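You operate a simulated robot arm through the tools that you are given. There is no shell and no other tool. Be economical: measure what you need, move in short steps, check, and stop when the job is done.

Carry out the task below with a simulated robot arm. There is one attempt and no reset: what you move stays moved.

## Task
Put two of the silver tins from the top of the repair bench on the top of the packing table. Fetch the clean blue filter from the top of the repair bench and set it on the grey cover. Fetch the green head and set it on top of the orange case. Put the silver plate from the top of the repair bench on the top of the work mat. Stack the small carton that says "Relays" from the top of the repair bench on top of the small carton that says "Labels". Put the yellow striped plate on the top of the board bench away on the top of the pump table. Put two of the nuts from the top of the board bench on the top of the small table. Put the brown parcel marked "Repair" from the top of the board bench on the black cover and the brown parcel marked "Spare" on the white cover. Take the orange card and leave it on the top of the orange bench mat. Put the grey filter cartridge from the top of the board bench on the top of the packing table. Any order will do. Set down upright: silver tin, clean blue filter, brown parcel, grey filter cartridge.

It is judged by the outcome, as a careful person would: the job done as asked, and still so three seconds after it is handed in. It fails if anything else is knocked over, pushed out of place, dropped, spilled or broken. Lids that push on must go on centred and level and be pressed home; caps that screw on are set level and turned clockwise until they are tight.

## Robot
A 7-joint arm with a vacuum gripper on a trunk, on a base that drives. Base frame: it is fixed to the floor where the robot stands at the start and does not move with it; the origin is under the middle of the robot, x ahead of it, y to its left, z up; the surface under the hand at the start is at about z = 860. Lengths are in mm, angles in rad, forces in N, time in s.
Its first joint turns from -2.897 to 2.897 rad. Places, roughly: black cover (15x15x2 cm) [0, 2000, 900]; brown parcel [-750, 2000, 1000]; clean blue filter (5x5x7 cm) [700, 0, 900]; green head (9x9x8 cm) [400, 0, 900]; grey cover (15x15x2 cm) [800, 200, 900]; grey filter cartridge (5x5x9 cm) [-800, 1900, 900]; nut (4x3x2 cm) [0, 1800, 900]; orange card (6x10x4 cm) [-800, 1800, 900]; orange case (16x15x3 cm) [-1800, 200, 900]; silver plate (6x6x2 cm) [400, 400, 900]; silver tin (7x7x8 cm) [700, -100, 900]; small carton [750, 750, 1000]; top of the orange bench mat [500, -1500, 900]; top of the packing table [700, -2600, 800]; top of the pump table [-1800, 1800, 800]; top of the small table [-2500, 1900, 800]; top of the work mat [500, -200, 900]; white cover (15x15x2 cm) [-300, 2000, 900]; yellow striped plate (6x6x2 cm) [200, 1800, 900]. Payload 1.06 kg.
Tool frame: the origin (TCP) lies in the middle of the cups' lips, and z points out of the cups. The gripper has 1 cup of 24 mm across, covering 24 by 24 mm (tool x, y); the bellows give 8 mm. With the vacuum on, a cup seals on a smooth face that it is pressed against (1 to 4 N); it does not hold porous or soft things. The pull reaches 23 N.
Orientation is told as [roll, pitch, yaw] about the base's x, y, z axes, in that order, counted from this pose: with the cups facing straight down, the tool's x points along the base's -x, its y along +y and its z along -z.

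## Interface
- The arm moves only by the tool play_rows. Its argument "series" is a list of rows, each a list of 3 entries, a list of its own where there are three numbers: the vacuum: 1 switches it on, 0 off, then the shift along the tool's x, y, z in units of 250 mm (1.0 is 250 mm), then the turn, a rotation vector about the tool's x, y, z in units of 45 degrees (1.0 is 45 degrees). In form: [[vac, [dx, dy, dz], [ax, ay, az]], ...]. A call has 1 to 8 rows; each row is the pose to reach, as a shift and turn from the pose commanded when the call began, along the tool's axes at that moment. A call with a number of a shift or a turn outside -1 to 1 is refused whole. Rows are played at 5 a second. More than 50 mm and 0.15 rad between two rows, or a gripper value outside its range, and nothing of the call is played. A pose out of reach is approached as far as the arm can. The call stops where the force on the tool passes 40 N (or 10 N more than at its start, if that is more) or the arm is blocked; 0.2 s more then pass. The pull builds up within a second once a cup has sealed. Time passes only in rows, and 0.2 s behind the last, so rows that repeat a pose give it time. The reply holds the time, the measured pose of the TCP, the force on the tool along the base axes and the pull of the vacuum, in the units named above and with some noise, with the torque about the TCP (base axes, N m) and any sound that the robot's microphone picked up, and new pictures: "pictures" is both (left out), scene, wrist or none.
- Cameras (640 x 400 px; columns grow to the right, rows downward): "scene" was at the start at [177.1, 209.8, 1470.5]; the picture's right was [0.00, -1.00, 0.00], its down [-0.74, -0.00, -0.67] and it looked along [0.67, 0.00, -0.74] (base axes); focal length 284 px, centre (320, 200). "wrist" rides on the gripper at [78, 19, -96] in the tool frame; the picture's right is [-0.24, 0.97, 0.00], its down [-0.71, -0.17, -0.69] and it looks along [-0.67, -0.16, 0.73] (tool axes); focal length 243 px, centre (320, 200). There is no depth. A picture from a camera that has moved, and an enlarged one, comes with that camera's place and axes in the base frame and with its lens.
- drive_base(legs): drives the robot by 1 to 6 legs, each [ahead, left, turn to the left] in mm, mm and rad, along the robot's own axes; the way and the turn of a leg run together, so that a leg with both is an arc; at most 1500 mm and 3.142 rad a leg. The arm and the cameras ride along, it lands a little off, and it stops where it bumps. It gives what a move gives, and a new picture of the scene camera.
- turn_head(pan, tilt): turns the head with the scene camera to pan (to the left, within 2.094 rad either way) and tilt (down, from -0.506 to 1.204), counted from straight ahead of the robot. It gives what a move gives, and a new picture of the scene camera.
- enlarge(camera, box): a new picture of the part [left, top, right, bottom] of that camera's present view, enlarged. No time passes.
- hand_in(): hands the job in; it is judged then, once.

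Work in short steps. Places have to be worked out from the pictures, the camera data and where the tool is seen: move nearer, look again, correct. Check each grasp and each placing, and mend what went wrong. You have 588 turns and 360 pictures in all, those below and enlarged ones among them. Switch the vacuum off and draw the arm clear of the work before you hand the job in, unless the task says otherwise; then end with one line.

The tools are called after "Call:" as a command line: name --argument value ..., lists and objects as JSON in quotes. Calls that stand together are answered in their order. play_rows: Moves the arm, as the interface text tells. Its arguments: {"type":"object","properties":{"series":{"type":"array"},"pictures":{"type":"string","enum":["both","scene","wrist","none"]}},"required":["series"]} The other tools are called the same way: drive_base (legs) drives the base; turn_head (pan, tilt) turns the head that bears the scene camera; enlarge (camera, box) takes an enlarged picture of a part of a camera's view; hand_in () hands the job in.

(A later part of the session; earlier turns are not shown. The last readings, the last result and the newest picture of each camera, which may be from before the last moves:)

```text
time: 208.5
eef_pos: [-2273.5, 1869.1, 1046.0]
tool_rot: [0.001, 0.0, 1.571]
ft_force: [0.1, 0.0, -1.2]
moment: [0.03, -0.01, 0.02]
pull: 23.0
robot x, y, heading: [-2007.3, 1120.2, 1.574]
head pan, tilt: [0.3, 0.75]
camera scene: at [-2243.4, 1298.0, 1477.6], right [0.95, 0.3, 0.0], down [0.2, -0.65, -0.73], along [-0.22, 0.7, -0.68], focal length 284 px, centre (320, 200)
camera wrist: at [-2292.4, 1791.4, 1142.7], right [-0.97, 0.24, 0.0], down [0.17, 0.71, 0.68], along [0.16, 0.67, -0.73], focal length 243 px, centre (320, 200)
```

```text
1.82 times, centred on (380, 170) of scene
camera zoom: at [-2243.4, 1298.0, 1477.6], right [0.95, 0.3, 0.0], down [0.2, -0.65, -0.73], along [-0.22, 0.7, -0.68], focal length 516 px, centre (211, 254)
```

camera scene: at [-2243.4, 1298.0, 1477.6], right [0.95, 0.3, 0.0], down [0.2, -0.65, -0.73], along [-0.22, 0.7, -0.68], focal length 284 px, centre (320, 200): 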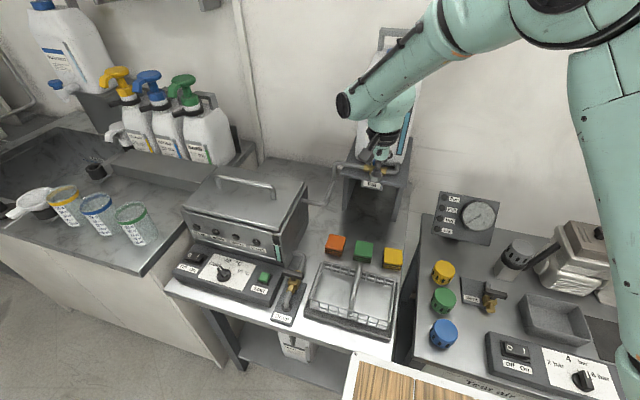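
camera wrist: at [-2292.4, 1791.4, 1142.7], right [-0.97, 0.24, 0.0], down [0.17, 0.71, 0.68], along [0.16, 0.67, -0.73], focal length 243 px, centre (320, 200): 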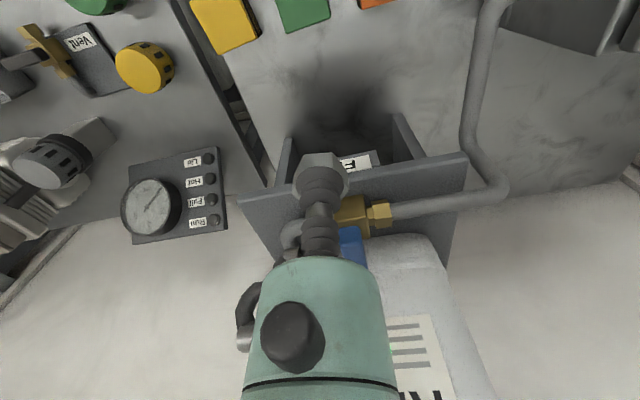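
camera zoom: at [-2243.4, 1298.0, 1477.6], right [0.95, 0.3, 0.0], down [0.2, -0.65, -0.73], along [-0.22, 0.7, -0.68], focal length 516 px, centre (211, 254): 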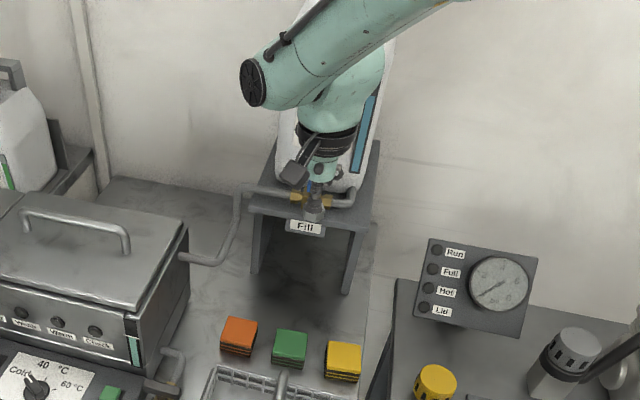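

Triangulation gives: table z≈798, shelf front y≈1916 (z≈988), blocks' back y≈1832, table right edge x≈−2117. I choose the clear spot at (−2142, 1874), right of the stand, and move above it.

Call:
play_rows --series '[[1, [-0.01, -0.18, 0], [0, 0, 0]], [1, [-0.02, -0.36, 0], [0, 0, 0]], [1, [-0.02, -0.526, 0], [0, 0, 0]], [1, [-0.02, -0.526, 0.15], [0, 0, 0]], [1, [-0.02, -0.526, 0.3], [0, 0, 0]], [1, [-0.02, -0.526, 0.42], [0, 0, 0]]]'

Call:
enlarge --camera "scene" --box '[320, 120, 480, 280]'

```text
time: 209.9
eef_pos: [-2140.9, 1874.8, 941.6]
tool_rot: [-0.001, 0.002, 1.568]
ft_force: [0.0, 0.1, 0.1]
moment: [-0.01, 0.03, 0.0]
pull: 23.0
robot x, y, heading: [-2008.5, 1117.8, 1.573]
head pan, tilt: [0.3, 0.75]
camera scene: at [-2243.4, 1298.0, 1477.6], right [0.95, 0.3, 0.0], down [0.2, -0.65, -0.73], along [-0.22, 0.7, -0.68], focal length 284 px, centre (320, 200)
camera wrist: at [-2159.1, 1796.4, 1037.9], right [-0.97, 0.24, 0.0], down [0.17, 0.71, 0.69], along [0.16, 0.67, -0.73], focal length 243 px, centre (320, 200)
```

scene: 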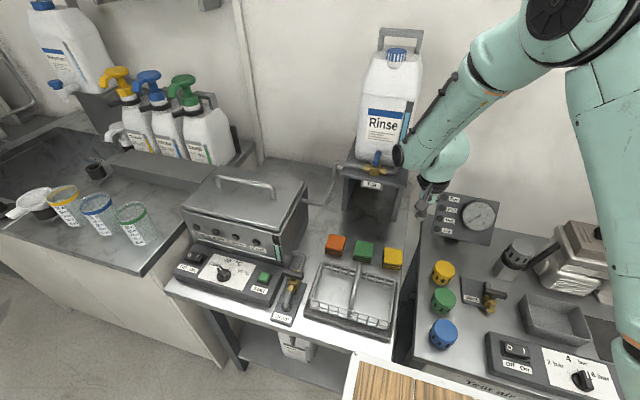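
wrist: 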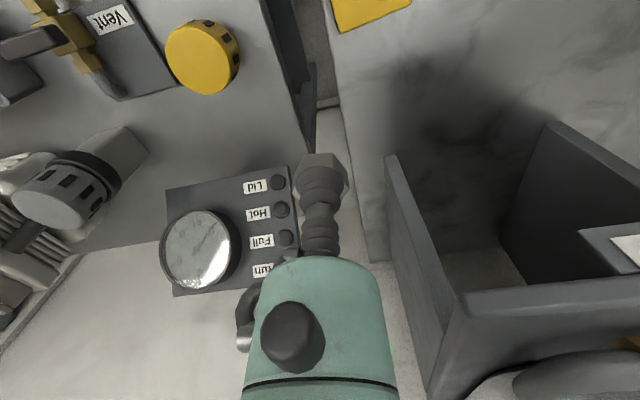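

```text
2.50 times, centred on (400, 200) of scene
camera zoom: at [-2243.4, 1298.0, 1477.6], right [0.95, 0.3, 0.0], down [0.2, -0.65, -0.73], along [-0.22, 0.7, -0.68], focal length 709 px, centre (120, 200)
```

zoom: 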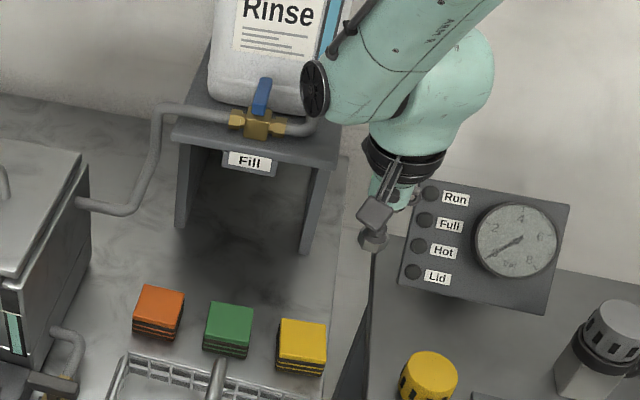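

The wrist view shows the table edge is really x≈−2155, so this spot is off the table. I use the strip directly behind the blocks instead: (−2195, 1857). First pull back in y, then shift.

Call:
play_rows --series '[[1, [0.072, 0, 0], [0, 0, 0]], [1, [0.072, 0.11, 0], [0, 0, 0]], [1, [0.072, 0.216, 0], [0, 0, 0]], [1, [0.072, 0.216, 0.1], [0, 0, 0]], [1, [0.072, 0.216, 0.2], [0, 0, 0]], [1, [0.072, 0.216, 0.2], [0, 0, 0]]]'

Call:
enlarge --camera "scene" --box '[320, 120, 480, 280]'

```text
time: 211.3
eef_pos: [-2195.5, 1857.6, 892.1]
tool_rot: [0.0, -0.001, 1.571]
ft_force: [0.4, -0.7, -1.1]
moment: [-0.01, -0.03, 0.01]
pull: 23.1
robot x, y, heading: [-2006.9, 1115.9, 1.574]
head pan, tilt: [0.3, 0.75]
camera scene: at [-2243.6, 1298.2, 1477.5], right [0.95, 0.3, 0.0], down [0.2, -0.65, -0.73], along [-0.22, 0.7, -0.68], focal length 284 px, centre (320, 200)
camera wrist: at [-2214.5, 1779.2, 987.9], right [-0.97, 0.24, 0.0], down [0.17, 0.71, 0.69], along [0.16, 0.67, -0.73], focal length 243 px, centre (320, 200)
```

scene: 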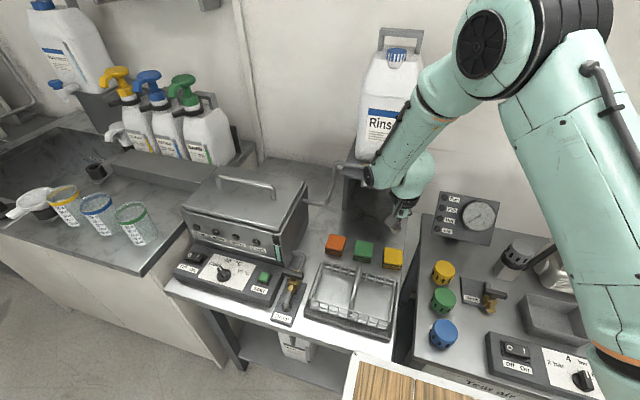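
wrist: 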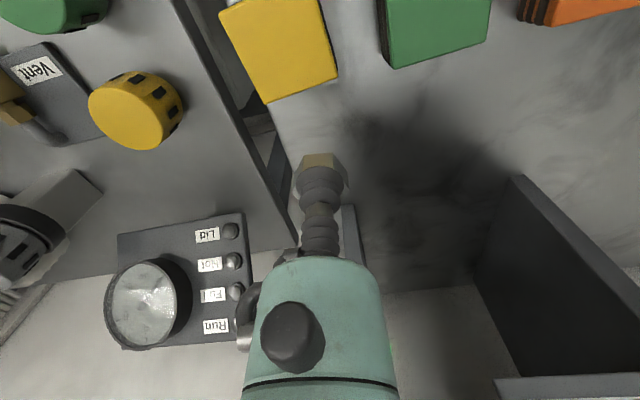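

```text
2.50 times, centred on (400, 200) of scene
camera zoom: at [-2243.6, 1298.2, 1477.5], right [0.95, 0.3, 0.0], down [0.2, -0.65, -0.73], along [-0.22, 0.7, -0.68], focal length 709 px, centre (120, 200)
```

zoom: 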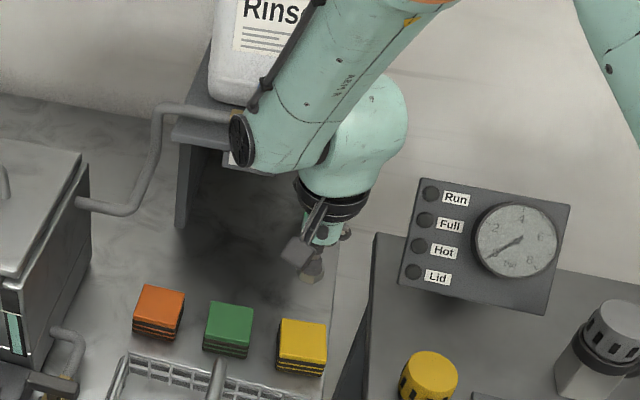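

Spot confirmed: block back y≈1832, table edge x≈−2156, nut clear. Lower in stages.

Call:
play_rows --series '[[1, [0, 0, 0.1], [0, 0, 0]], [1, [0, 0, 0.2], [0, 0, 0]], [1, [0, 0, 0.2], [0, 0, 0]]]' --pictures "none"

Call:
play_rows --series '[[1, [0, 0, 0.03], [0, 0, 0]], [1, [0, 0, 0.06], [0, 0, 0]], [1, [0, 0, 0.06], [0, 0, 0]]]'

Call:
enlarge --camera "scene" --box '[320, 120, 480, 280]'

```text
time: 212.1
eef_pos: [-2195.6, 1856.1, 841.3]
tool_rot: [0.001, -0.002, 1.569]
ft_force: [-0.4, -0.3, -0.3]
moment: [0.0, 0.0, -0.02]
pull: 23.1
robot x, y, heading: [-2007.5, 1121.2, 1.575]
head pan, tilt: [0.3, 0.75]
```

```text
time: 212.9
eef_pos: [-2195.3, 1858.1, 826.3]
tool_rot: [0.0, 0.002, 1.571]
ft_force: [-0.5, 0.1, -0.1]
moment: [0.02, -0.02, -0.04]
pull: 22.9
robot x, y, heading: [-2003.4, 1121.3, 1.573]
head pan, tilt: [0.3, 0.75]
camera scene: at [-2243.6, 1298.2, 1477.5], right [0.95, 0.3, 0.0], down [0.2, -0.65, -0.73], along [-0.22, 0.7, -0.68], focal length 284 px, centre (320, 200)
camera wrist: at [-2214.2, 1778.8, 922.7], right [-0.97, 0.24, 0.0], down [0.17, 0.71, 0.68], along [0.16, 0.67, -0.73], focal length 243 px, centre (320, 200)
```

scene: 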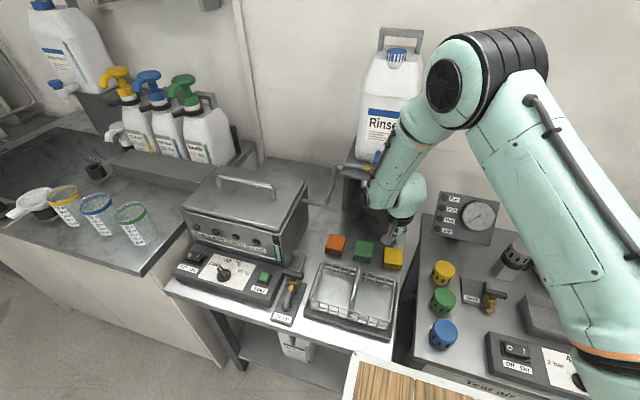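
wrist: 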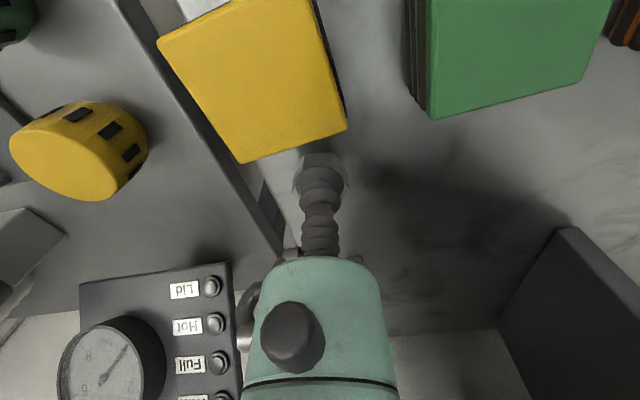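

```text
2.50 times, centred on (400, 200) of scene
camera zoom: at [-2243.6, 1298.2, 1477.5], right [0.95, 0.3, 0.0], down [0.2, -0.65, -0.73], along [-0.22, 0.7, -0.68], focal length 709 px, centre (120, 200)
```

zoom: 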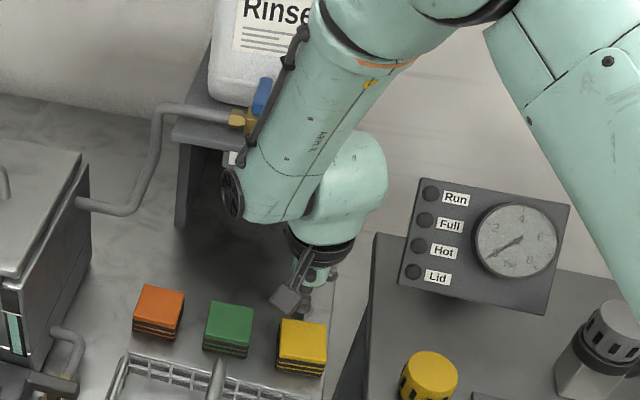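

The elbow cap is fairly near the shelf; I shift 4 mm toward me for margin, then lower slowly.

Call:
play_rows --series '[[1, [0.016, 0, 0], [0, 0, 0]], [1, [0.016, 0, 0.016], [0, 0, 0]], [1, [0.016, 0, 0.028], [0, 0, 0]], [1, [0.016, 0, 0.028], [0, 0, 0]]]' --pictures "none"

Call:
play_rows --series '[[1, [0, 0, 0.01], [0, 0, 0]], [1, [0, 0, 0.016], [0, 0, 0]], [1, [0, 0, 0.016], [0, 0, 0]]]' --pictures "none"

```text
time: 213.9
eef_pos: [-2195.4, 1852.0, 820.0]
tool_rot: [0.001, 0.0, 1.572]
ft_force: [-1.1, 0.2, -1.1]
moment: [-0.02, 0.0, 0.0]
pull: 23.1
robot x, y, heading: [-2009.4, 1117.2, 1.574]
head pan, tilt: [0.3, 0.75]
```

```text
time: 214.7
eef_pos: [-2195.8, 1852.9, 815.9]
tool_rot: [0.001, 0.0, 1.571]
ft_force: [-0.2, -0.4, 5.9]
moment: [-0.02, 0.01, -0.02]
pull: 23.4
robot x, y, heading: [-2004.5, 1120.5, 1.57]
head pan, tilt: [0.3, 0.75]
```

Contact at 816 (6 N). Release and rise.

Call:
play_rows --series '[[0, [0, 0, -0.003], [0, 0, 0]], [0, [0, 0, -0.003], [0, 0, 0]], [0, [0, 0, -0.003], [0, 0, 0]], [0, [0, 0, -0.02], [0, 0, 0]], [0, [0, 0, -0.1], [0, 0, 0]], [0, [0, 0, -0.29], [0, 0, 0]], [0, [0, 0, -0.48], [0, 0, 0]]]' --pictures "wrist"

```text
time: 216.3
eef_pos: [-2196.0, 1852.4, 935.2]
tool_rot: [0.0, 0.002, 1.57]
ft_force: [0.5, 0.2, 0.0]
moment: [-0.04, -0.01, 0.02]
pull: 0.1
robot x, y, heading: [-2009.7, 1120.3, 1.571]
head pan, tilt: [0.3, 0.75]
camera wrist: at [-2214.0, 1774.7, 1032.0], right [-0.97, 0.24, 0.0], down [0.17, 0.71, 0.68], along [0.16, 0.67, -0.73], focal length 243 px, centre (320, 200)
```

wrist: 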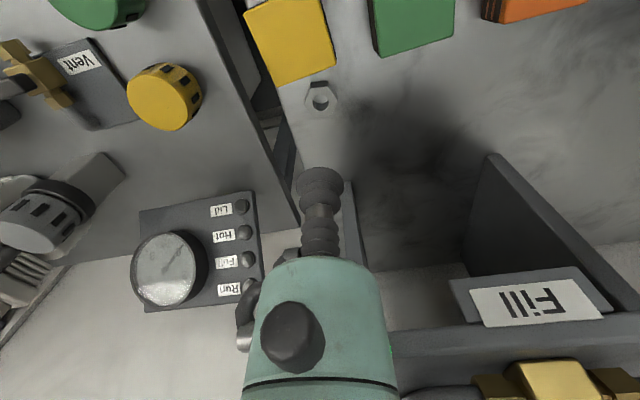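

First nut is placed. Retract up and back, then fetch the second nut.

Call:
play_rows --series '[[0, [0.03, 0, -0.16], [0, 0, 0]], [0, [0.06, 0, -0.34], [0, 0, 0]], [0, [0.1, 0, -0.52], [0, 0, 0]], [0, [0.2, -0.12, -0.64], [0, 0, 0]], [0, [0.32, -0.27, -0.64], [0, 0, 0]], [0, [0.44, -0.42, -0.64], [0, 0, 0]], [0, [0.55, -0.58, -0.64], [0, 0, 0]], [0, [0.64, -0.74, -0.64], [0, 0, 0]]]' --pictures "none"

Call:
enlarge --camera "scene" --box '[300, 140, 460, 300]'

Call:
drive_base --legs '[[0, -1000, 0], [0, -1000, 0], [50, 0, 0]]'

Call:
turn_head --pan 0 --tilt 0.75

Call:
enlarge --camera "scene" --box '[320, 180, 480, 300]'

```text
time: 218.1
eef_pos: [-2011.7, 1693.1, 1096.0]
tool_rot: [-0.001, 0.002, 1.57]
ft_force: [0.4, -0.2, -0.1]
moment: [-0.01, -0.01, 0.02]
pull: 0.0
robot x, y, heading: [-2005.5, 1121.2, 1.576]
head pan, tilt: [0.3, 0.75]
```

```text
2.50 times, centred on (380, 220) of scene
camera zoom: at [-2244.0, 1298.5, 1477.4], right [0.95, 0.3, 0.0], down [0.2, -0.65, -0.73], along [-0.22, 0.7, -0.68], focal length 709 px, centre (170, 150)
```

zoom: 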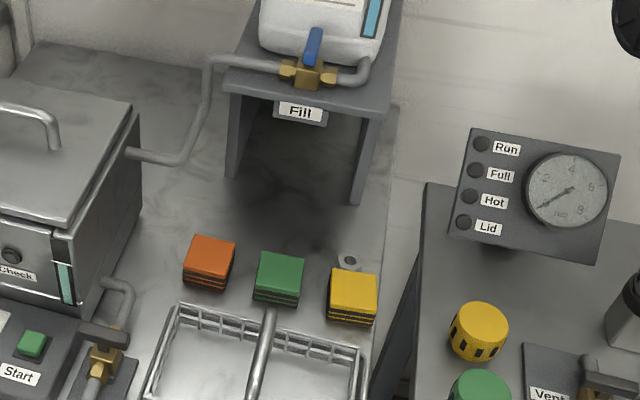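

```text
time: 228.5
eef_pos: [-22.0, 1738.6, 1096.7]
tool_rot: [-0.001, 0.0, 1.56]
ft_force: [0.6, 0.1, -0.5]
moment: [-0.02, 0.0, -0.03]
pull: 0.0
robot x, y, heading: [-26.3, 1167.2, 1.562]
head pan, tilt: [0.3, 0.75]
camera scene: at [-257.3, 1347.7, 1477.5], right [0.96, 0.29, 0.0], down [0.2, -0.65, -0.73], along [-0.21, 0.7, -0.68], focal length 284 px, centre (320, 200)
```

scene: 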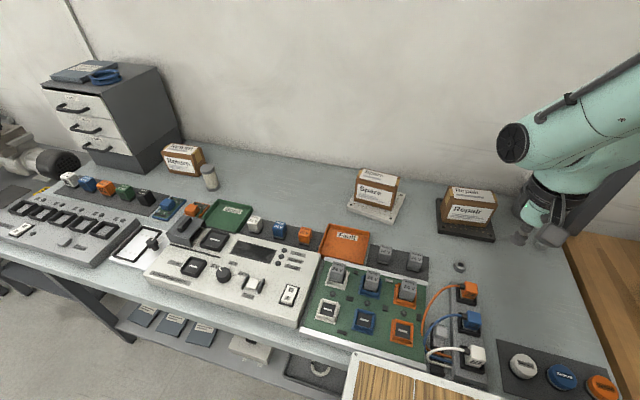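

```text
time: 229.3
eef_pos: [-20.3, 1739.4, 1096.3]
tool_rot: [0.0, 0.0, 1.56]
ft_force: [-0.1, 0.0, 0.5]
moment: [0.01, -0.01, -0.03]
pull: 0.0
robot x, y, heading: [-26.5, 1165.4, 1.56]
head pan, tilt: [0.0, 0.75]
camera scene: at [-232.8, 1351.2, 1477.5], right [1.0, -0.01, 0.0], down [-0.01, -0.68, -0.73], along [0.01, 0.73, -0.68], focal length 284 px, centre (320, 200)
```

scene: 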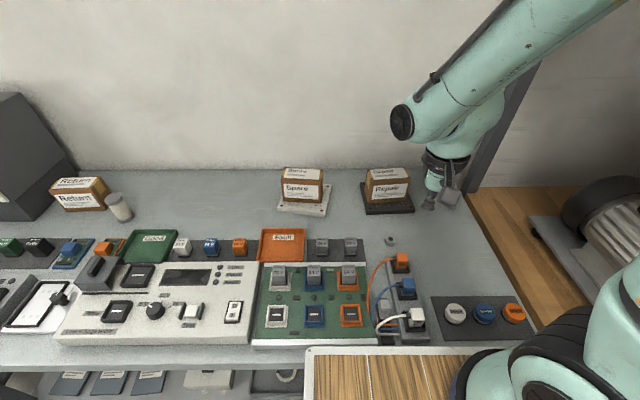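

```text
3.33 times, centred on (400, 240) of scene
camera zoom: at [-232.8, 1351.2, 1477.5], right [1.0, -0.01, 0.0], down [-0.01, -0.68, -0.73], along [0.01, 0.73, -0.68], focal length 945 px, centre (53, 67)
```

zoom: 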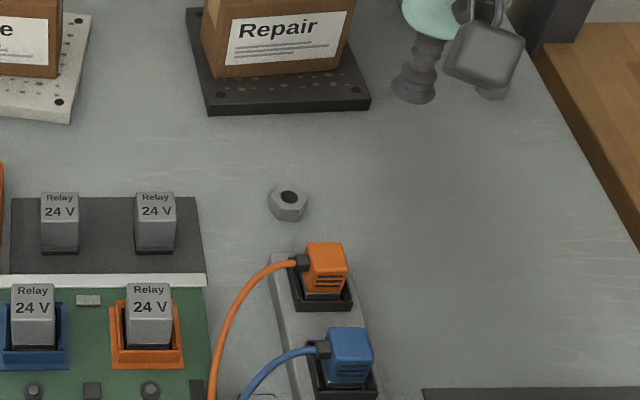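

Second nut at about (−32, 1846). Move above and measure.

Call:
play_rows --series '[[0, [-0.14, 0.02, 0], [0, 0, 0]], [0, [-0.28, 0.04, 0], [0, 0, 0]], [0, [-0.428, 0.053, 0.05], [0, 0, 0]], [0, [-0.428, 0.053, 0.22], [0, 0, 0]], [0, [-0.428, 0.053, 0.4], [0, 0, 0]], [0, [-0.428, 0.053, 0.544], [0, 0, 0]], [0, [-0.428, 0.053, 0.544], [0, 0, 0]]]' --pictures "none"

Call:
enlarge --camera "wrist" --box '[240, 50, 400, 200]'

```text
time: 230.9
eef_pos: [-33.6, 1845.4, 959.2]
tool_rot: [-0.001, 0.0, 1.562]
ft_force: [0.5, -1.1, 0.2]
moment: [0.02, -0.02, -0.02]
pull: 0.1
robot x, y, heading: [-26.0, 1167.7, 1.562]
head pan, tilt: [0.0, 0.75]
```

```text
2.67 times, centred on (320, 125) of wrist
camera zoom: at [-52.7, 1768.6, 1056.1], right [-0.97, 0.24, 0.0], down [0.18, 0.71, 0.68], along [0.17, 0.66, -0.73], focal length 647 px, centre (320, 400)
```

zoom: 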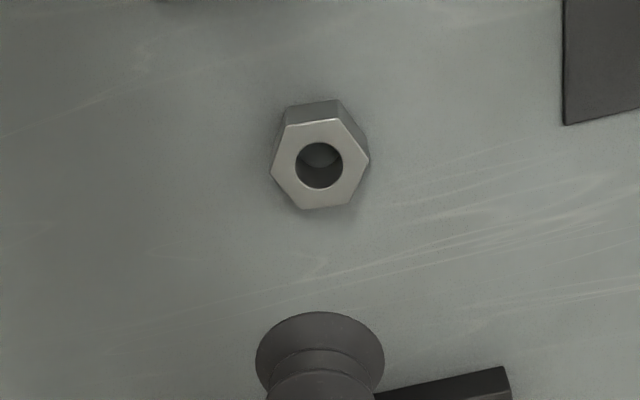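

Nearly centred. Descend to ~893 and refine.

Call:
play_rows --series '[[0, [-0.004, -0.003, 0.13], [0, 0, 0]], [0, [-0.004, -0.003, 0.264], [0, 0, 0]], [0, [-0.004, -0.003, 0.264], [0, 0, 0]], [0, [-0.004, -0.003, 0.264], [0, 0, 0]]]' --pictures "none"

Call:
enlarge --camera "wrist" --box '[270, 110, 370, 210]'

```text
time: 231.9
eef_pos: [-32.7, 1847.5, 894.1]
tool_rot: [0.0, 0.0, 1.562]
ft_force: [0.2, 0.5, 0.6]
moment: [-0.01, -0.02, 0.0]
pull: 0.0
robot x, y, heading: [-22.6, 1164.1, 1.559]
head pan, tilt: [0.0, 0.75]
```

```text
4.00 times, centred on (320, 160) of wrist
camera zoom: at [-52.1, 1769.6, 990.3], right [-0.97, 0.24, 0.0], down [0.18, 0.71, 0.68], along [0.17, 0.66, -0.73], focal length 970 px, centre (320, 360)
```

zoom: 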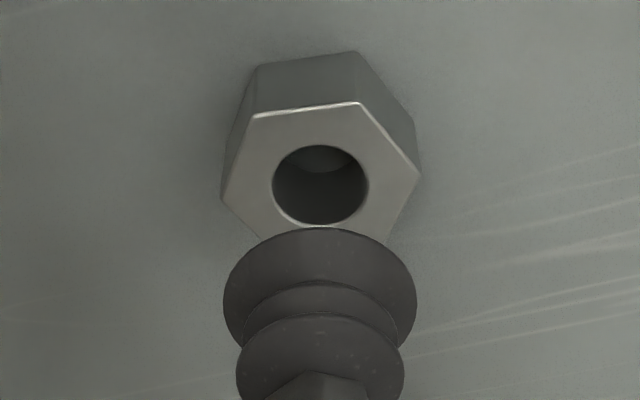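

Centred within half a millimetre. Descend with vacuum to ~867.

Call:
play_rows --series '[[1, [0.002, -0.001, 0.06], [0, 0, 0]], [1, [0.002, -0.001, 0.09], [0, 0, 0]], [1, [0.002, -0.001, 0.1], [0, 0, 0]], [1, [0.002, -0.001, 0.108], [0, 0, 0]], [1, [0.002, -0.001, 0.108], [0, 0, 0]], [1, [0.002, -0.001, 0.108], [0, 0, 0]]]' --pictures "none"

```text
time: 233.3
eef_pos: [-30.4, 1846.9, 868.1]
tool_rot: [-0.001, 0.0, 1.56]
ft_force: [-0.3, -0.4, -0.3]
moment: [-0.04, 0.03, 0.02]
pull: 23.0
robot x, y, heading: [-23.2, 1167.7, 1.559]
head pan, tilt: [0.0, 0.75]
```

Sealed. Lift, retract, and drive to the small table.

Call:
play_rows --series '[[1, [0, 0, -0.06], [0, 0, 0]], [1, [0, 0, -0.22], [0, 0, 0]], [1, [0, 0, -0.4], [0, 0, 0]], [1, [0, 0, -0.58], [0, 0, 0]], [1, [0.06, 0, -0.75], [0, 0, 0]], [1, [0.16, 0, -0.9], [0, 0, 0]], [1, [0.3, 0, -0.92], [0, 0, 0]], [1, [0.42, 0, -0.92], [0, 0, 0]]]' --pictures "none"

Call:
drive_base --legs '[[-50, 0, 0.01], [0, 1000, 0], [0, 990, 0]]'

Call:
turn_head --pan 0.3 --tilt 0.75

Call:
enlarge --camera "scene" --box '[300, 140, 460, 300]'

```text
time: 235.1
eef_pos: [-31.9, 1741.0, 1096.5]
tool_rot: [0.002, 0.0, 1.559]
ft_force: [0.5, 0.1, -1.2]
moment: [-0.04, 0.02, -0.03]
pull: 22.7
robot x, y, heading: [-21.5, 1165.5, 1.562]
head pan, tilt: [0.0, 0.75]
```

```text
time: 245.6
eef_pos: [-2028.8, 1698.1, 1096.4]
tool_rot: [0.0, -0.001, 1.563]
ft_force: [0.2, -0.4, -0.4]
moment: [-0.01, 0.01, -0.01]
pull: 22.9
robot x, y, heading: [-2017.5, 1123.4, 1.566]
head pan, tilt: [0.0, 0.75]
camera scene: at [-2226.5, 1306.4, 1477.5], right [1.0, -0.01, 0.0], down [0.0, -0.68, -0.73], along [0.0, 0.73, -0.68], focal length 284 px, centre (320, 200)
```

scene: 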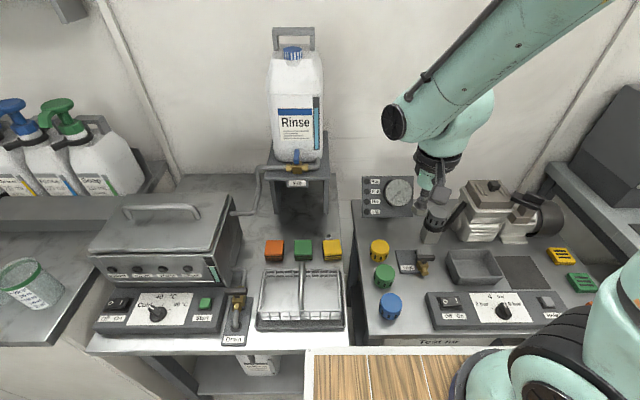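

```text
time: 246.4
eef_pos: [-2028.2, 1697.9, 1096.6]
tool_rot: [0.0, 0.0, 1.562]
ft_force: [0.1, 0.1, 0.2]
moment: [0.01, 0.01, -0.04]
pull: 23.0
robot x, y, heading: [-2011.7, 1120.7, 1.566]
head pan, tilt: [0.3, 0.75]
camera scene: at [-2251.0, 1302.9, 1477.5], right [0.96, 0.29, 0.0], down [0.2, -0.65, -0.73], along [-0.21, 0.7, -0.68], focal length 284 px, centre (320, 200)
```

scene: 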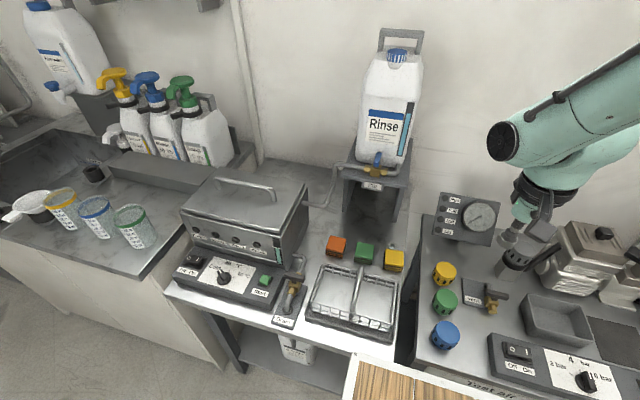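

```text
2.50 times, centred on (380, 220) of scene
camera zoom: at [-2251.0, 1302.9, 1477.5], right [0.96, 0.29, 0.0], down [0.2, -0.65, -0.73], along [-0.21, 0.7, -0.68], focal length 709 px, centre (170, 150)
```

zoom: 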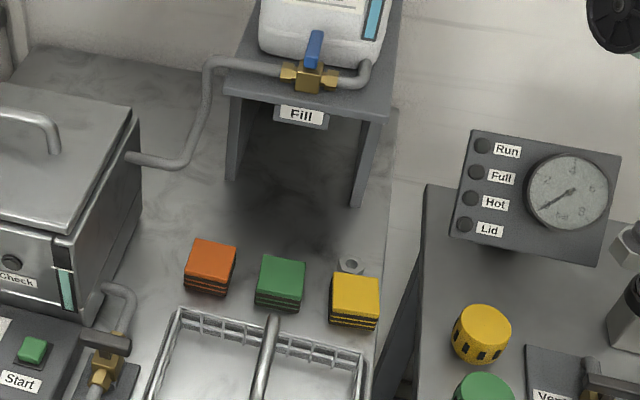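

Nut 1 sits well. I carry nut 2 to above (−2245, 1852), beside it.

Call:
play_rows --series '[[1, [-0.1, 0.145, 0], [0, 0, 0]], [1, [-0.2, 0.29, 0], [0, 0, 0]], [1, [-0.3, 0.435, 0], [0, 0, 0]], [1, [-0.41, 0.58, 0], [0, 0, 0]], [1, [-0.51, 0.73, 0], [0, 0, 0]], [1, [-0.612, 0.874, 0], [0, 0, 0]], [1, [-0.612, 0.874, 0.1], [0, 0, 0]]]' --pictures "none"

Call:
play_rows --series '[[1, [0, 0, 0.18], [0, 0, 0]], [1, [0, 0, 0.36], [0, 0, 0]], [1, [0, 0, 0.54], [0, 0, 0]], [1, [0, 0, 0.72], [0, 0, 0]], [1, [0, 0, 0.72], [0, 0, 0]]]'

Call:
enlarge --camera "scene" --box '[300, 140, 460, 300]'

```text
time: 248.0
eef_pos: [-2245.5, 1851.0, 1071.5]
tool_rot: [0.0, -0.001, 1.565]
ft_force: [-0.1, 0.1, -0.7]
moment: [0.0, -0.04, -0.02]
pull: 23.0
robot x, y, heading: [-2013.8, 1123.4, 1.563]
head pan, tilt: [0.3, 0.75]
```

```text
time: 249.2
eef_pos: [-2244.0, 1852.4, 893.0]
tool_rot: [0.0, 0.0, 1.564]
ft_force: [-0.4, 0.3, -0.9]
moment: [-0.02, -0.01, -0.01]
pull: 22.4
robot x, y, heading: [-2017.2, 1121.9, 1.558]
head pan, tilt: [0.3, 0.75]
camera scene: at [-2251.0, 1302.8, 1477.5], right [0.96, 0.29, 0.0], down [0.2, -0.65, -0.73], along [-0.21, 0.7, -0.68], focal length 284 px, centre (320, 200)
camera wrist: at [-2264.4, 1774.1, 988.4], right [-0.97, 0.24, 0.0], down [0.18, 0.71, 0.69], along [0.17, 0.66, -0.73], focal length 243 px, centre (320, 200)
```

scene: 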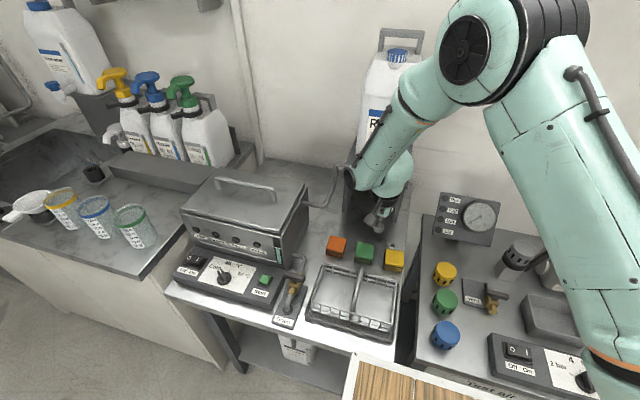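
wrist: 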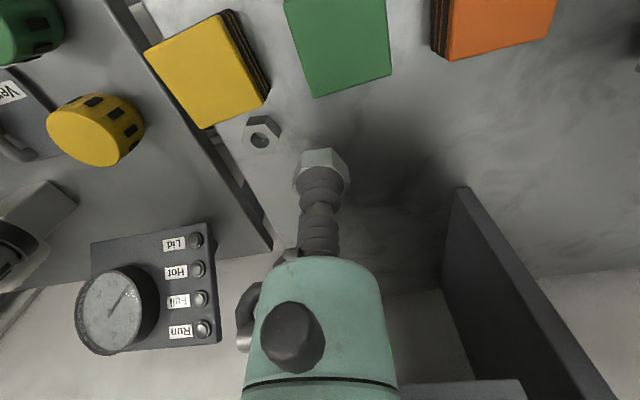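

```text
2.50 times, centred on (380, 220) of scene
camera zoom: at [-2251.0, 1302.8, 1477.5], right [0.96, 0.29, 0.0], down [0.2, -0.65, -0.73], along [-0.21, 0.7, -0.68], focal length 709 px, centre (170, 150)
```

zoom: 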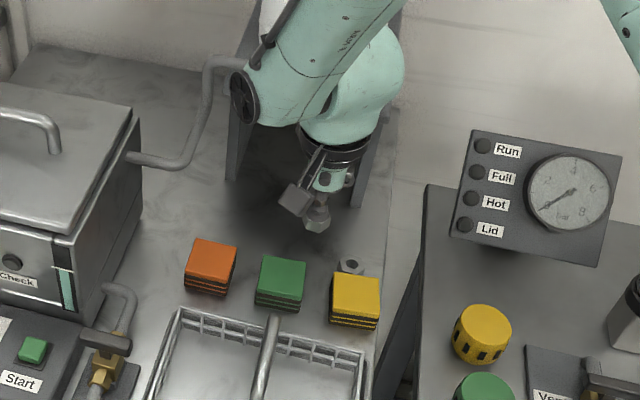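

Clear. Lower to ~822, then to contact.

Call:
play_rows --series '[[1, [0, 0, 0.12], [0, 0, 0]], [1, [0, 0, 0.22], [0, 0, 0]], [1, [0, 0, 0.28], [0, 0, 0]], [1, [0, 0, 0.28], [0, 0, 0]]]' --pictures "scene"

Call:
play_rows --series '[[1, [0, 0, 0.012], [0, 0, 0]], [1, [0, 0, 0.024], [0, 0, 0]], [1, [0, 0, 0.024], [0, 0, 0]]]' --pictures "none"

```text
time: 250.2
eef_pos: [-2246.5, 1852.5, 821.4]
tool_rot: [0.0, -0.001, 1.561]
ft_force: [0.1, -0.5, -0.2]
moment: [-0.02, -0.03, -0.01]
pull: 22.8
robot x, y, heading: [-2015.7, 1122.5, 1.564]
head pan, tilt: [0.3, 0.75]
camera scene: at [-2251.1, 1302.9, 1477.5], right [0.96, 0.29, 0.0], down [0.2, -0.65, -0.73], along [-0.21, 0.7, -0.68], focal length 284 px, centre (320, 200)
```

scene: 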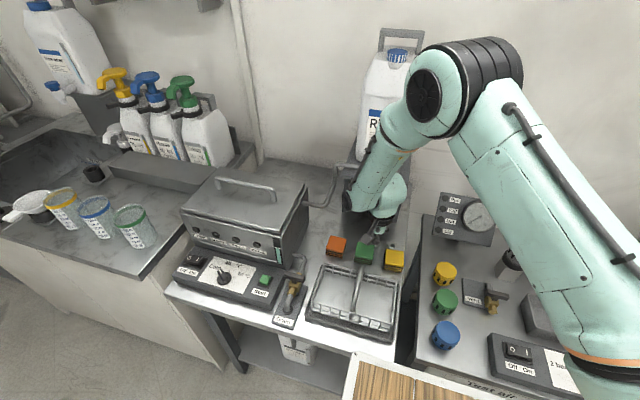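

```text
time: 251.0
eef_pos: [-2244.3, 1852.7, 815.9]
tool_rot: [0.001, -0.001, 1.563]
ft_force: [1.2, -1.6, 4.9]
moment: [0.02, 0.0, -0.01]
pull: 23.2
robot x, y, heading: [-2019.8, 1122.1, 1.563]
head pan, tilt: [0.3, 0.75]
```

Contact. Release and rise.

Call:
play_rows --series '[[0, [0, 0, -0.003], [0, 0, 0]], [0, [0, 0, -0.003], [0, 0, 0]], [0, [0, 0, -0.003], [0, 0, 0]], [0, [0, 0, -0.02], [0, 0, 0]], [0, [0, 0, -0.1], [0, 0, 0]], [0, [0, 0, -0.29], [0, 0, 0]], [0, [0, 0, -0.48], [0, 0, 0]]]' --pictures "wrist"

Call:
play_rows --series '[[0, [0.03, 0, -0.16], [0, 0, 0]], [0, [0.06, 0, -0.34], [0, 0, 0]], [0, [0.1, 0, -0.52], [0, 0, 0]], [0, [0.2, -0.14, -0.64], [0, 0, 0]], [0, [0.32, -0.29, -0.64], [0, 0, 0]], [0, [0.44, -0.44, -0.64], [0, 0, 0]], [0, [0.54, -0.6, -0.64], [0, 0, 0]], [0, [0.62, -0.76, -0.64], [0, 0, 0]]]' --pictures "none"

Call:
enlarge --camera "scene" --box '[300, 140, 460, 300]'

```text
time: 252.6
eef_pos: [-2244.6, 1852.1, 935.4]
tool_rot: [-0.003, 0.002, 1.562]
ft_force: [0.4, 0.0, -0.2]
moment: [-0.03, -0.01, 0.02]
pull: 0.0
robot x, y, heading: [-2018.8, 1126.6, 1.561]
head pan, tilt: [0.3, 0.75]
camera wrist: at [-2264.6, 1774.3, 1032.2], right [-0.97, 0.24, 0.0], down [0.18, 0.71, 0.68], along [0.17, 0.66, -0.73], focal length 243 px, centre (320, 200)
```

wrist: 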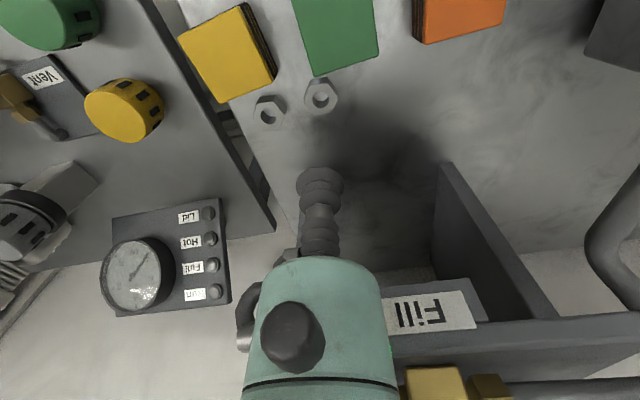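

```text
refused: row 4 steps farther than a row can; nothing moved
```

```text
2.50 times, centred on (380, 220) of scene
camera zoom: at [-2251.3, 1303.3, 1477.4], right [0.96, 0.29, 0.0], down [0.2, -0.65, -0.73], along [-0.21, 0.7, -0.68], focal length 709 px, centre (170, 150)
```

zoom: 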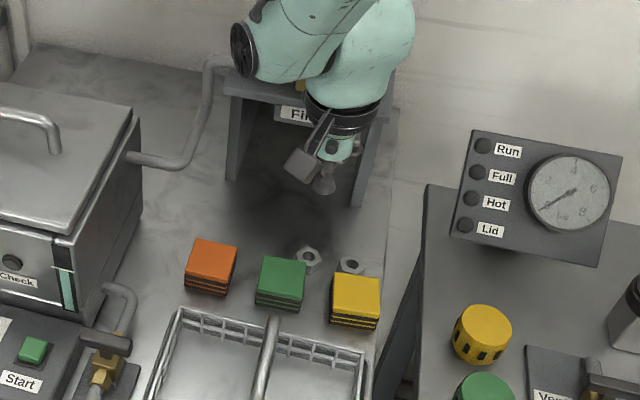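

Both nuts are on the small table. Retract with smaller steps.

Call:
play_rows --series '[[0, [0.03, 0, -0.16], [0, 0, 0]], [0, [0.06, 0, -0.34], [0, 0, 0]], [0, [0.1, 0, -0.52], [0, 0, 0]], [0, [0.18, -0.1, -0.64], [0, 0, 0]], [0, [0.29, -0.25, -0.64], [0, 0, 0]], [0, [0.4, -0.4, -0.64], [0, 0, 0]], [0, [0.5, -0.56, -0.64], [0, 0, 0]], [0, [0.58, -0.72, -0.64], [0, 0, 0]]]' --pictures "none"

```text
time: 254.4
eef_pos: [-2065.8, 1706.5, 1096.4]
tool_rot: [0.0, 0.0, 1.563]
ft_force: [0.3, 0.2, -0.2]
moment: [0.0, -0.05, 0.0]
pull: 0.0
robot x, y, heading: [-2017.1, 1120.3, 1.57]
head pan, tilt: [0.3, 0.75]
```

Next the board bench's left part for the cartridge and orange card: strafe right 1510.

Call:
drive_base --legs '[[0, -755, 0], [0, -755, 0], [50, 0, 0]]'

Call:
turn_head --pan 0 --tilt 0.75

Call:
enlarge --camera "scene" --box '[200, 160, 360, 280]'

```text
time: 262.7
eef_pos: [-551.5, 1743.7, 1095.3]
tool_rot: [0.0, 0.0, 1.559]
ft_force: [0.5, -0.1, 0.3]
moment: [0.0, 0.0, -0.01]
pull: 0.2
robot x, y, heading: [-503.1, 1161.4, 1.563]
head pan, tilt: [0.3, 0.75]
camera scene: at [-738.1, 1341.7, 1477.5], right [0.96, 0.29, 0.0], down [0.19, -0.65, -0.73], along [-0.21, 0.7, -0.68], focal length 284 px, centre (320, 200)
```

scene: 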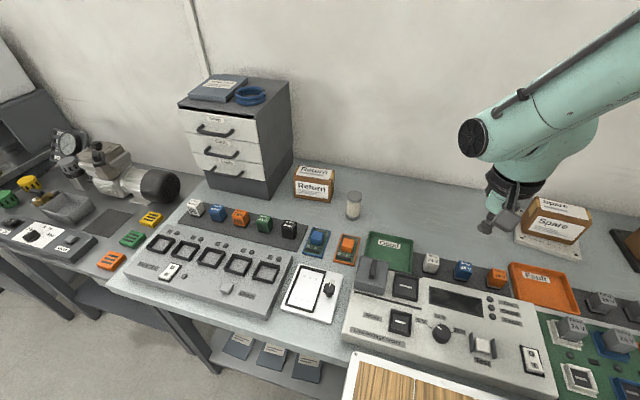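

```text
time: 263.5
eef_pos: [-551.0, 1744.0, 1096.6]
tool_rot: [0.001, 0.0, 1.559]
ft_force: [0.1, -1.2, -0.2]
moment: [0.02, -0.01, 0.01]
pull: 0.0
robot x, y, heading: [-503.2, 1163.7, 1.559]
head pan, tilt: [0.0, 0.75]
camera scene: at [-713.6, 1345.0, 1477.5], right [1.0, -0.01, 0.0], down [-0.01, -0.68, -0.73], along [0.01, 0.73, -0.68], focal length 284 px, centre (320, 200)
```

scene: 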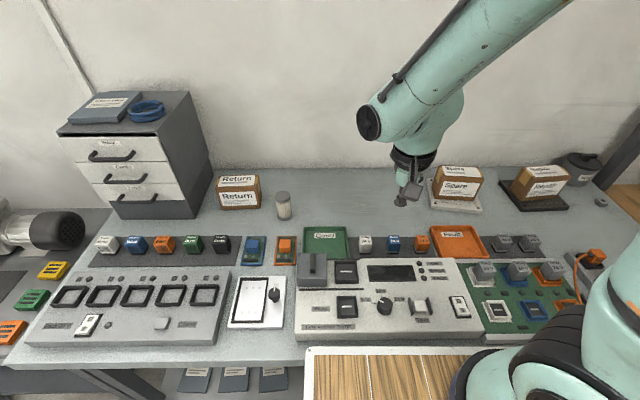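

```text
3.33 times, centred on (280, 220) of scene
camera zoom: at [-713.6, 1345.0, 1477.5], right [1.0, -0.01, 0.0], down [-0.01, -0.68, -0.73], along [0.01, 0.73, -0.68], focal length 945 px, centre (453, 133)
```

zoom: 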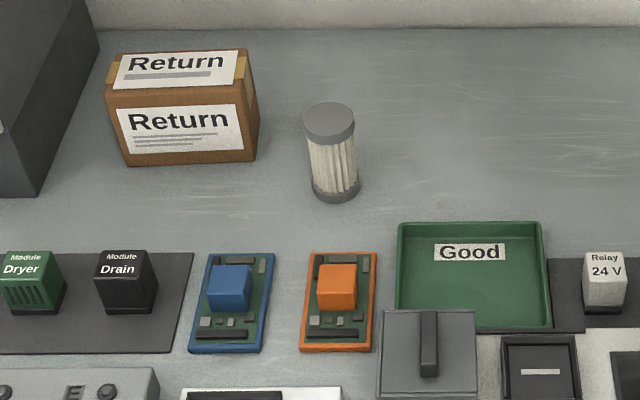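

Cartridge top ≈(−811, 1932, 945). Move above it.

Call:
play_rows --series '[[0, [-0.09, 0.13, 0], [0, 0, 0]], [0, [-0.18, 0.26, 0], [0, 0, 0]], [0, [-0.28, 0.39, 0], [0, 0, 0]], [0, [-0.37, 0.524, 0], [0, 0, 0]]]' --pictures "none"

Call:
play_rows --series '[[0, [-0.09, 0.13, 0], [0, 0, 0]], [0, [-0.18, 0.26, 0], [0, 0, 0]], [0, [-0.28, 0.39, 0], [0, 0, 0]], [0, [-0.37, 0.524, 0], [0, 0, 0]], [0, [-0.37, 0.524, 0.16], [0, 0, 0]], [0, [-0.37, 0.524, 0.34], [0, 0, 0]]]' --pictures "wrist"

Call:
enlarge --camera "wrist" --box '[240, 50, 400, 200]'

```text
time: 264.5
eef_pos: [-681.8, 1837.8, 1098.0]
tool_rot: [-0.001, -0.001, 1.56]
ft_force: [0.4, 0.1, -0.6]
moment: [0.02, 0.02, 0.01]
pull: 0.1
robot x, y, heading: [-503.4, 1160.9, 1.563]
head pan, tilt: [0.0, 0.75]
```

```text
time: 265.9
eef_pos: [-810.7, 1930.9, 1012.2]
tool_rot: [0.001, 0.001, 1.559]
ft_force: [0.6, 0.6, 0.2]
moment: [0.03, 0.06, -0.01]
pull: 0.0
robot x, y, heading: [-505.0, 1164.8, 1.559]
head pan, tilt: [0.0, 0.75]
camera wrist: at [-831.3, 1853.6, 1108.6], right [-0.97, 0.25, 0.0], down [0.18, 0.71, 0.69], along [0.17, 0.66, -0.73], focal length 243 px, centre (320, 200)
```

wrist: 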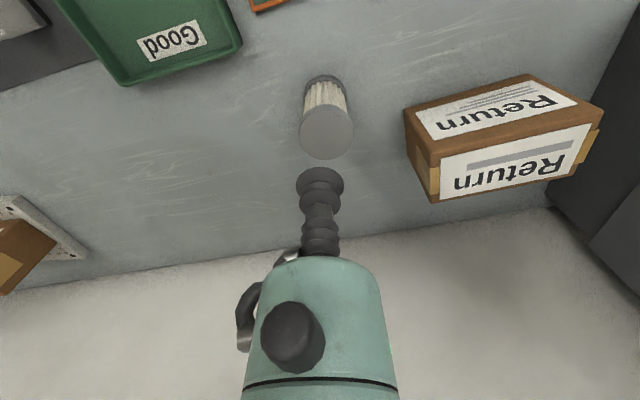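

```text
2.67 times, centred on (320, 125) of wrist
camera zoom: at [-831.3, 1853.6, 1108.6], right [-0.97, 0.25, 0.0], down [0.18, 0.71, 0.69], along [0.17, 0.66, -0.73], focal length 647 px, centre (320, 400)
```

zoom: 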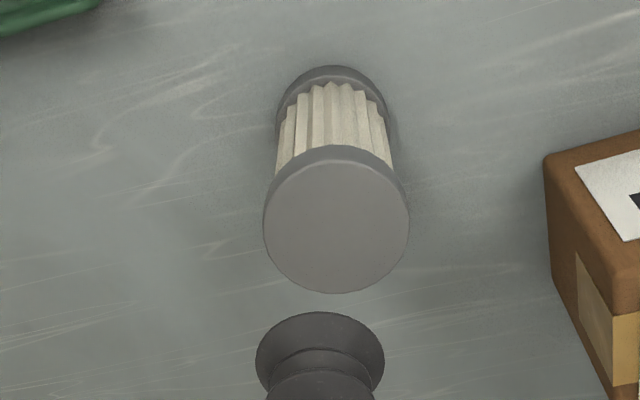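

Refined: cartridge centre ≈(−811, 1946), top ≈932. Approach to 955 and verify.

Call:
play_rows --series '[[0, [-0.06, 0.003, 0.1], [0, 0, 0]], [0, [-0.06, 0.003, 0.228], [0, 0, 0]], [0, [-0.06, 0.003, 0.228], [0, 0, 0]], [0, [-0.06, 0.003, 0.228], [0, 0, 0]]]' --pictures "wrist"

```text
time: 266.9
eef_pos: [-812.7, 1945.9, 953.7]
tool_rot: [0.001, -0.001, 1.557]
ft_force: [0.0, -0.6, 0.2]
moment: [-0.02, -0.04, 0.01]
pull: 0.0
robot x, y, heading: [-503.0, 1156.6, 1.562]
head pan, tilt: [0.0, 0.75]
camera wrist: at [-832.2, 1868.8, 1050.1], right [-0.97, 0.25, 0.0], down [0.18, 0.71, 0.68], along [0.17, 0.66, -0.73], focal length 243 px, centre (320, 200)
```

wrist: 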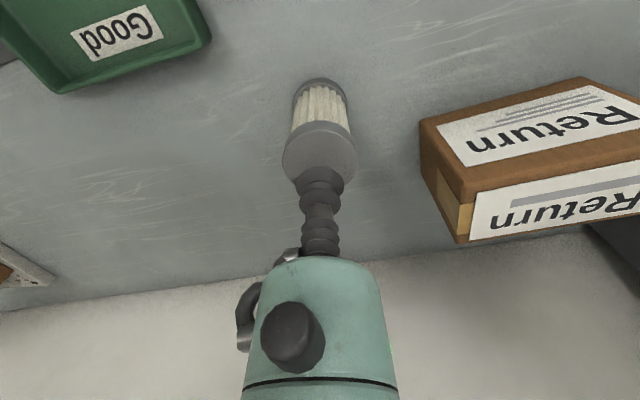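

Centred. Lower with vacuum.

Call:
play_rows --series '[[1, [-0.004, 0, 0.05], [0, 0, 0]], [1, [-0.004, 0, 0.076], [0, 0, 0]], [1, [-0.004, 0, 0.088], [0, 0, 0]], [1, [-0.004, 0, 0.088], [0, 0, 0]], [1, [-0.004, 0, 0.088], [0, 0, 0]]]' --pictures "none"

```text
time: 268.1
eef_pos: [-811.8, 1947.2, 932.5]
tool_rot: [0.0, -0.001, 1.559]
ft_force: [-0.2, -0.7, 14.1]
moment: [-0.02, -0.01, -0.01]
pull: 22.9
robot x, y, heading: [-504.1, 1160.1, 1.565]
head pan, tilt: [0.0, 0.75]
```

Sealed. Lift and retract in front of the robot.

Call:
play_rows --series '[[1, [0, 0, -0.03], [0, 0, 0]], [1, [0, 0, -0.14], [0, 0, 0]], [1, [0, 0, -0.3], [0, 0, 0]], [1, [0, 0, -0.48], [0, 0, 0]], [1, [0, 0, -0.64], [0, 0, 0]], [1, [0, 0, -0.68], [0, 0, 0]]]' --pictures "wrist"

Call:
play_rows --series '[[1, [0.1, -0.14, 0], [0, 0, 0]], [1, [0.2, -0.29, 0], [0, 0, 0]], [1, [0.3, -0.44, 0], [0, 0, 0]], [1, [0.4, -0.59, 0], [0, 0, 0]], [1, [0.5, -0.74, 0], [0, 0, 0]], [1, [0.6, -0.88, 0], [0, 0, 0]], [1, [0.72, -1, 0], [0, 0, 0]]]' --pictures "none"

```text
time: 269.5
eef_pos: [-812.5, 1947.6, 1102.5]
tool_rot: [0.0, 0.0, 1.56]
ft_force: [-0.6, 0.4, -1.8]
moment: [-0.03, 0.01, -0.02]
pull: 22.5
robot x, y, heading: [-504.8, 1158.0, 1.557]
head pan, tilt: [0.0, 0.75]
camera wrist: at [-831.9, 1870.7, 1198.1], right [-0.97, 0.25, 0.0], down [0.18, 0.71, 0.68], along [0.17, 0.66, -0.73], focal length 243 px, centre (320, 200)
```

wrist: 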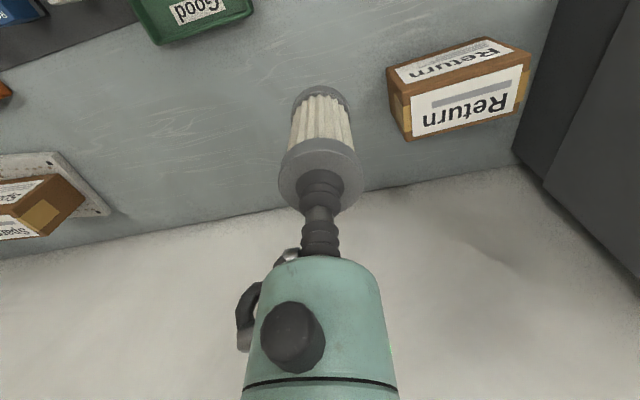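

```text
time: 271.1
eef_pos: [-563.1, 1765.2, 1101.5]
tool_rot: [-0.001, 0.001, 1.559]
ft_force: [-0.4, -0.2, -1.1]
moment: [0.01, -0.02, 0.02]
pull: 22.9
robot x, y, heading: [-503.0, 1160.8, 1.56]
head pan, tilt: [0.0, 0.75]
```

Now drive toward the packing table: back 1150, turn right 90°, forward 300, then look to the right.

Call:
drive_base --legs '[[-1150, 0, 0], [0, 0, -1.56], [280, 0, 0]]'

Call:
turn_head --pan -1.4 --tilt 0.6

```text
time: 282.3
eef_pos: [373.7, 82.2, 1102.2]
tool_rot: [0.0, 0.0, 0.013]
ft_force: [-0.6, -0.2, -1.3]
moment: [0.02, 0.02, -0.02]
pull: 22.6
robot x, y, heading: [-230.7, 7.9, 0.012]
head pan, tilt: [0.0, 0.75]
camera scene: at [-52.2, 218.4, 1477.5], right [0.02, -1.0, 0.0], down [-0.68, -0.01, -0.73], along [0.73, 0.01, -0.68], focal length 284 px, centre (320, 200)
```

scene: 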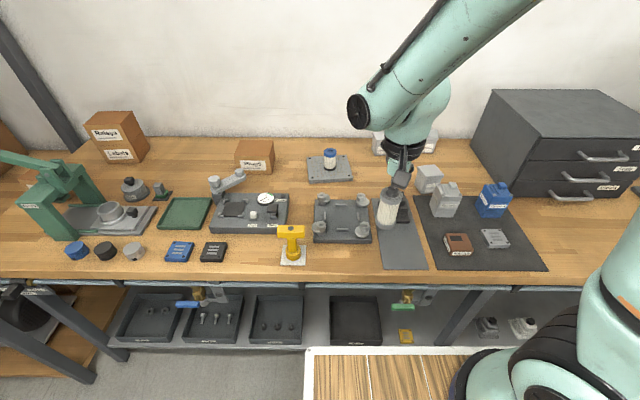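

```text
time: 283.8
eef_pos: [373.5, 81.6, 1101.4]
tool_rot: [-0.001, -0.001, 0.013]
ft_force: [0.3, -0.1, -1.3]
moment: [0.02, 0.0, 0.02]
pull: 22.9
robot x, y, heading: [-230.2, 3.0, 0.013]
head pan, tilt: [-1.4, 0.6]
camera scene: at [-118.7, 130.3, 1490.4], right [-0.98, -0.19, 0.0], down [-0.11, 0.56, -0.83], along [0.15, -0.81, -0.56], focal length 284 px, centre (320, 200)
```

scene: 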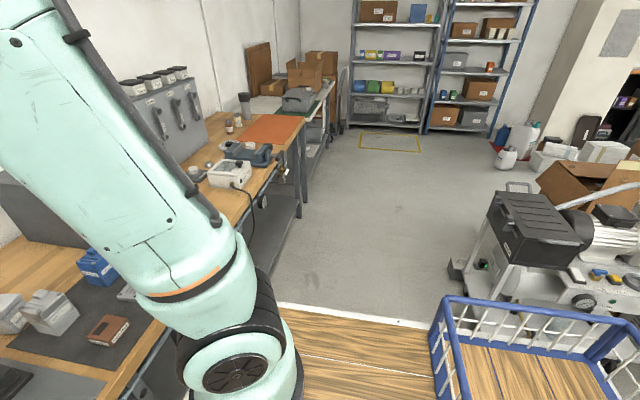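

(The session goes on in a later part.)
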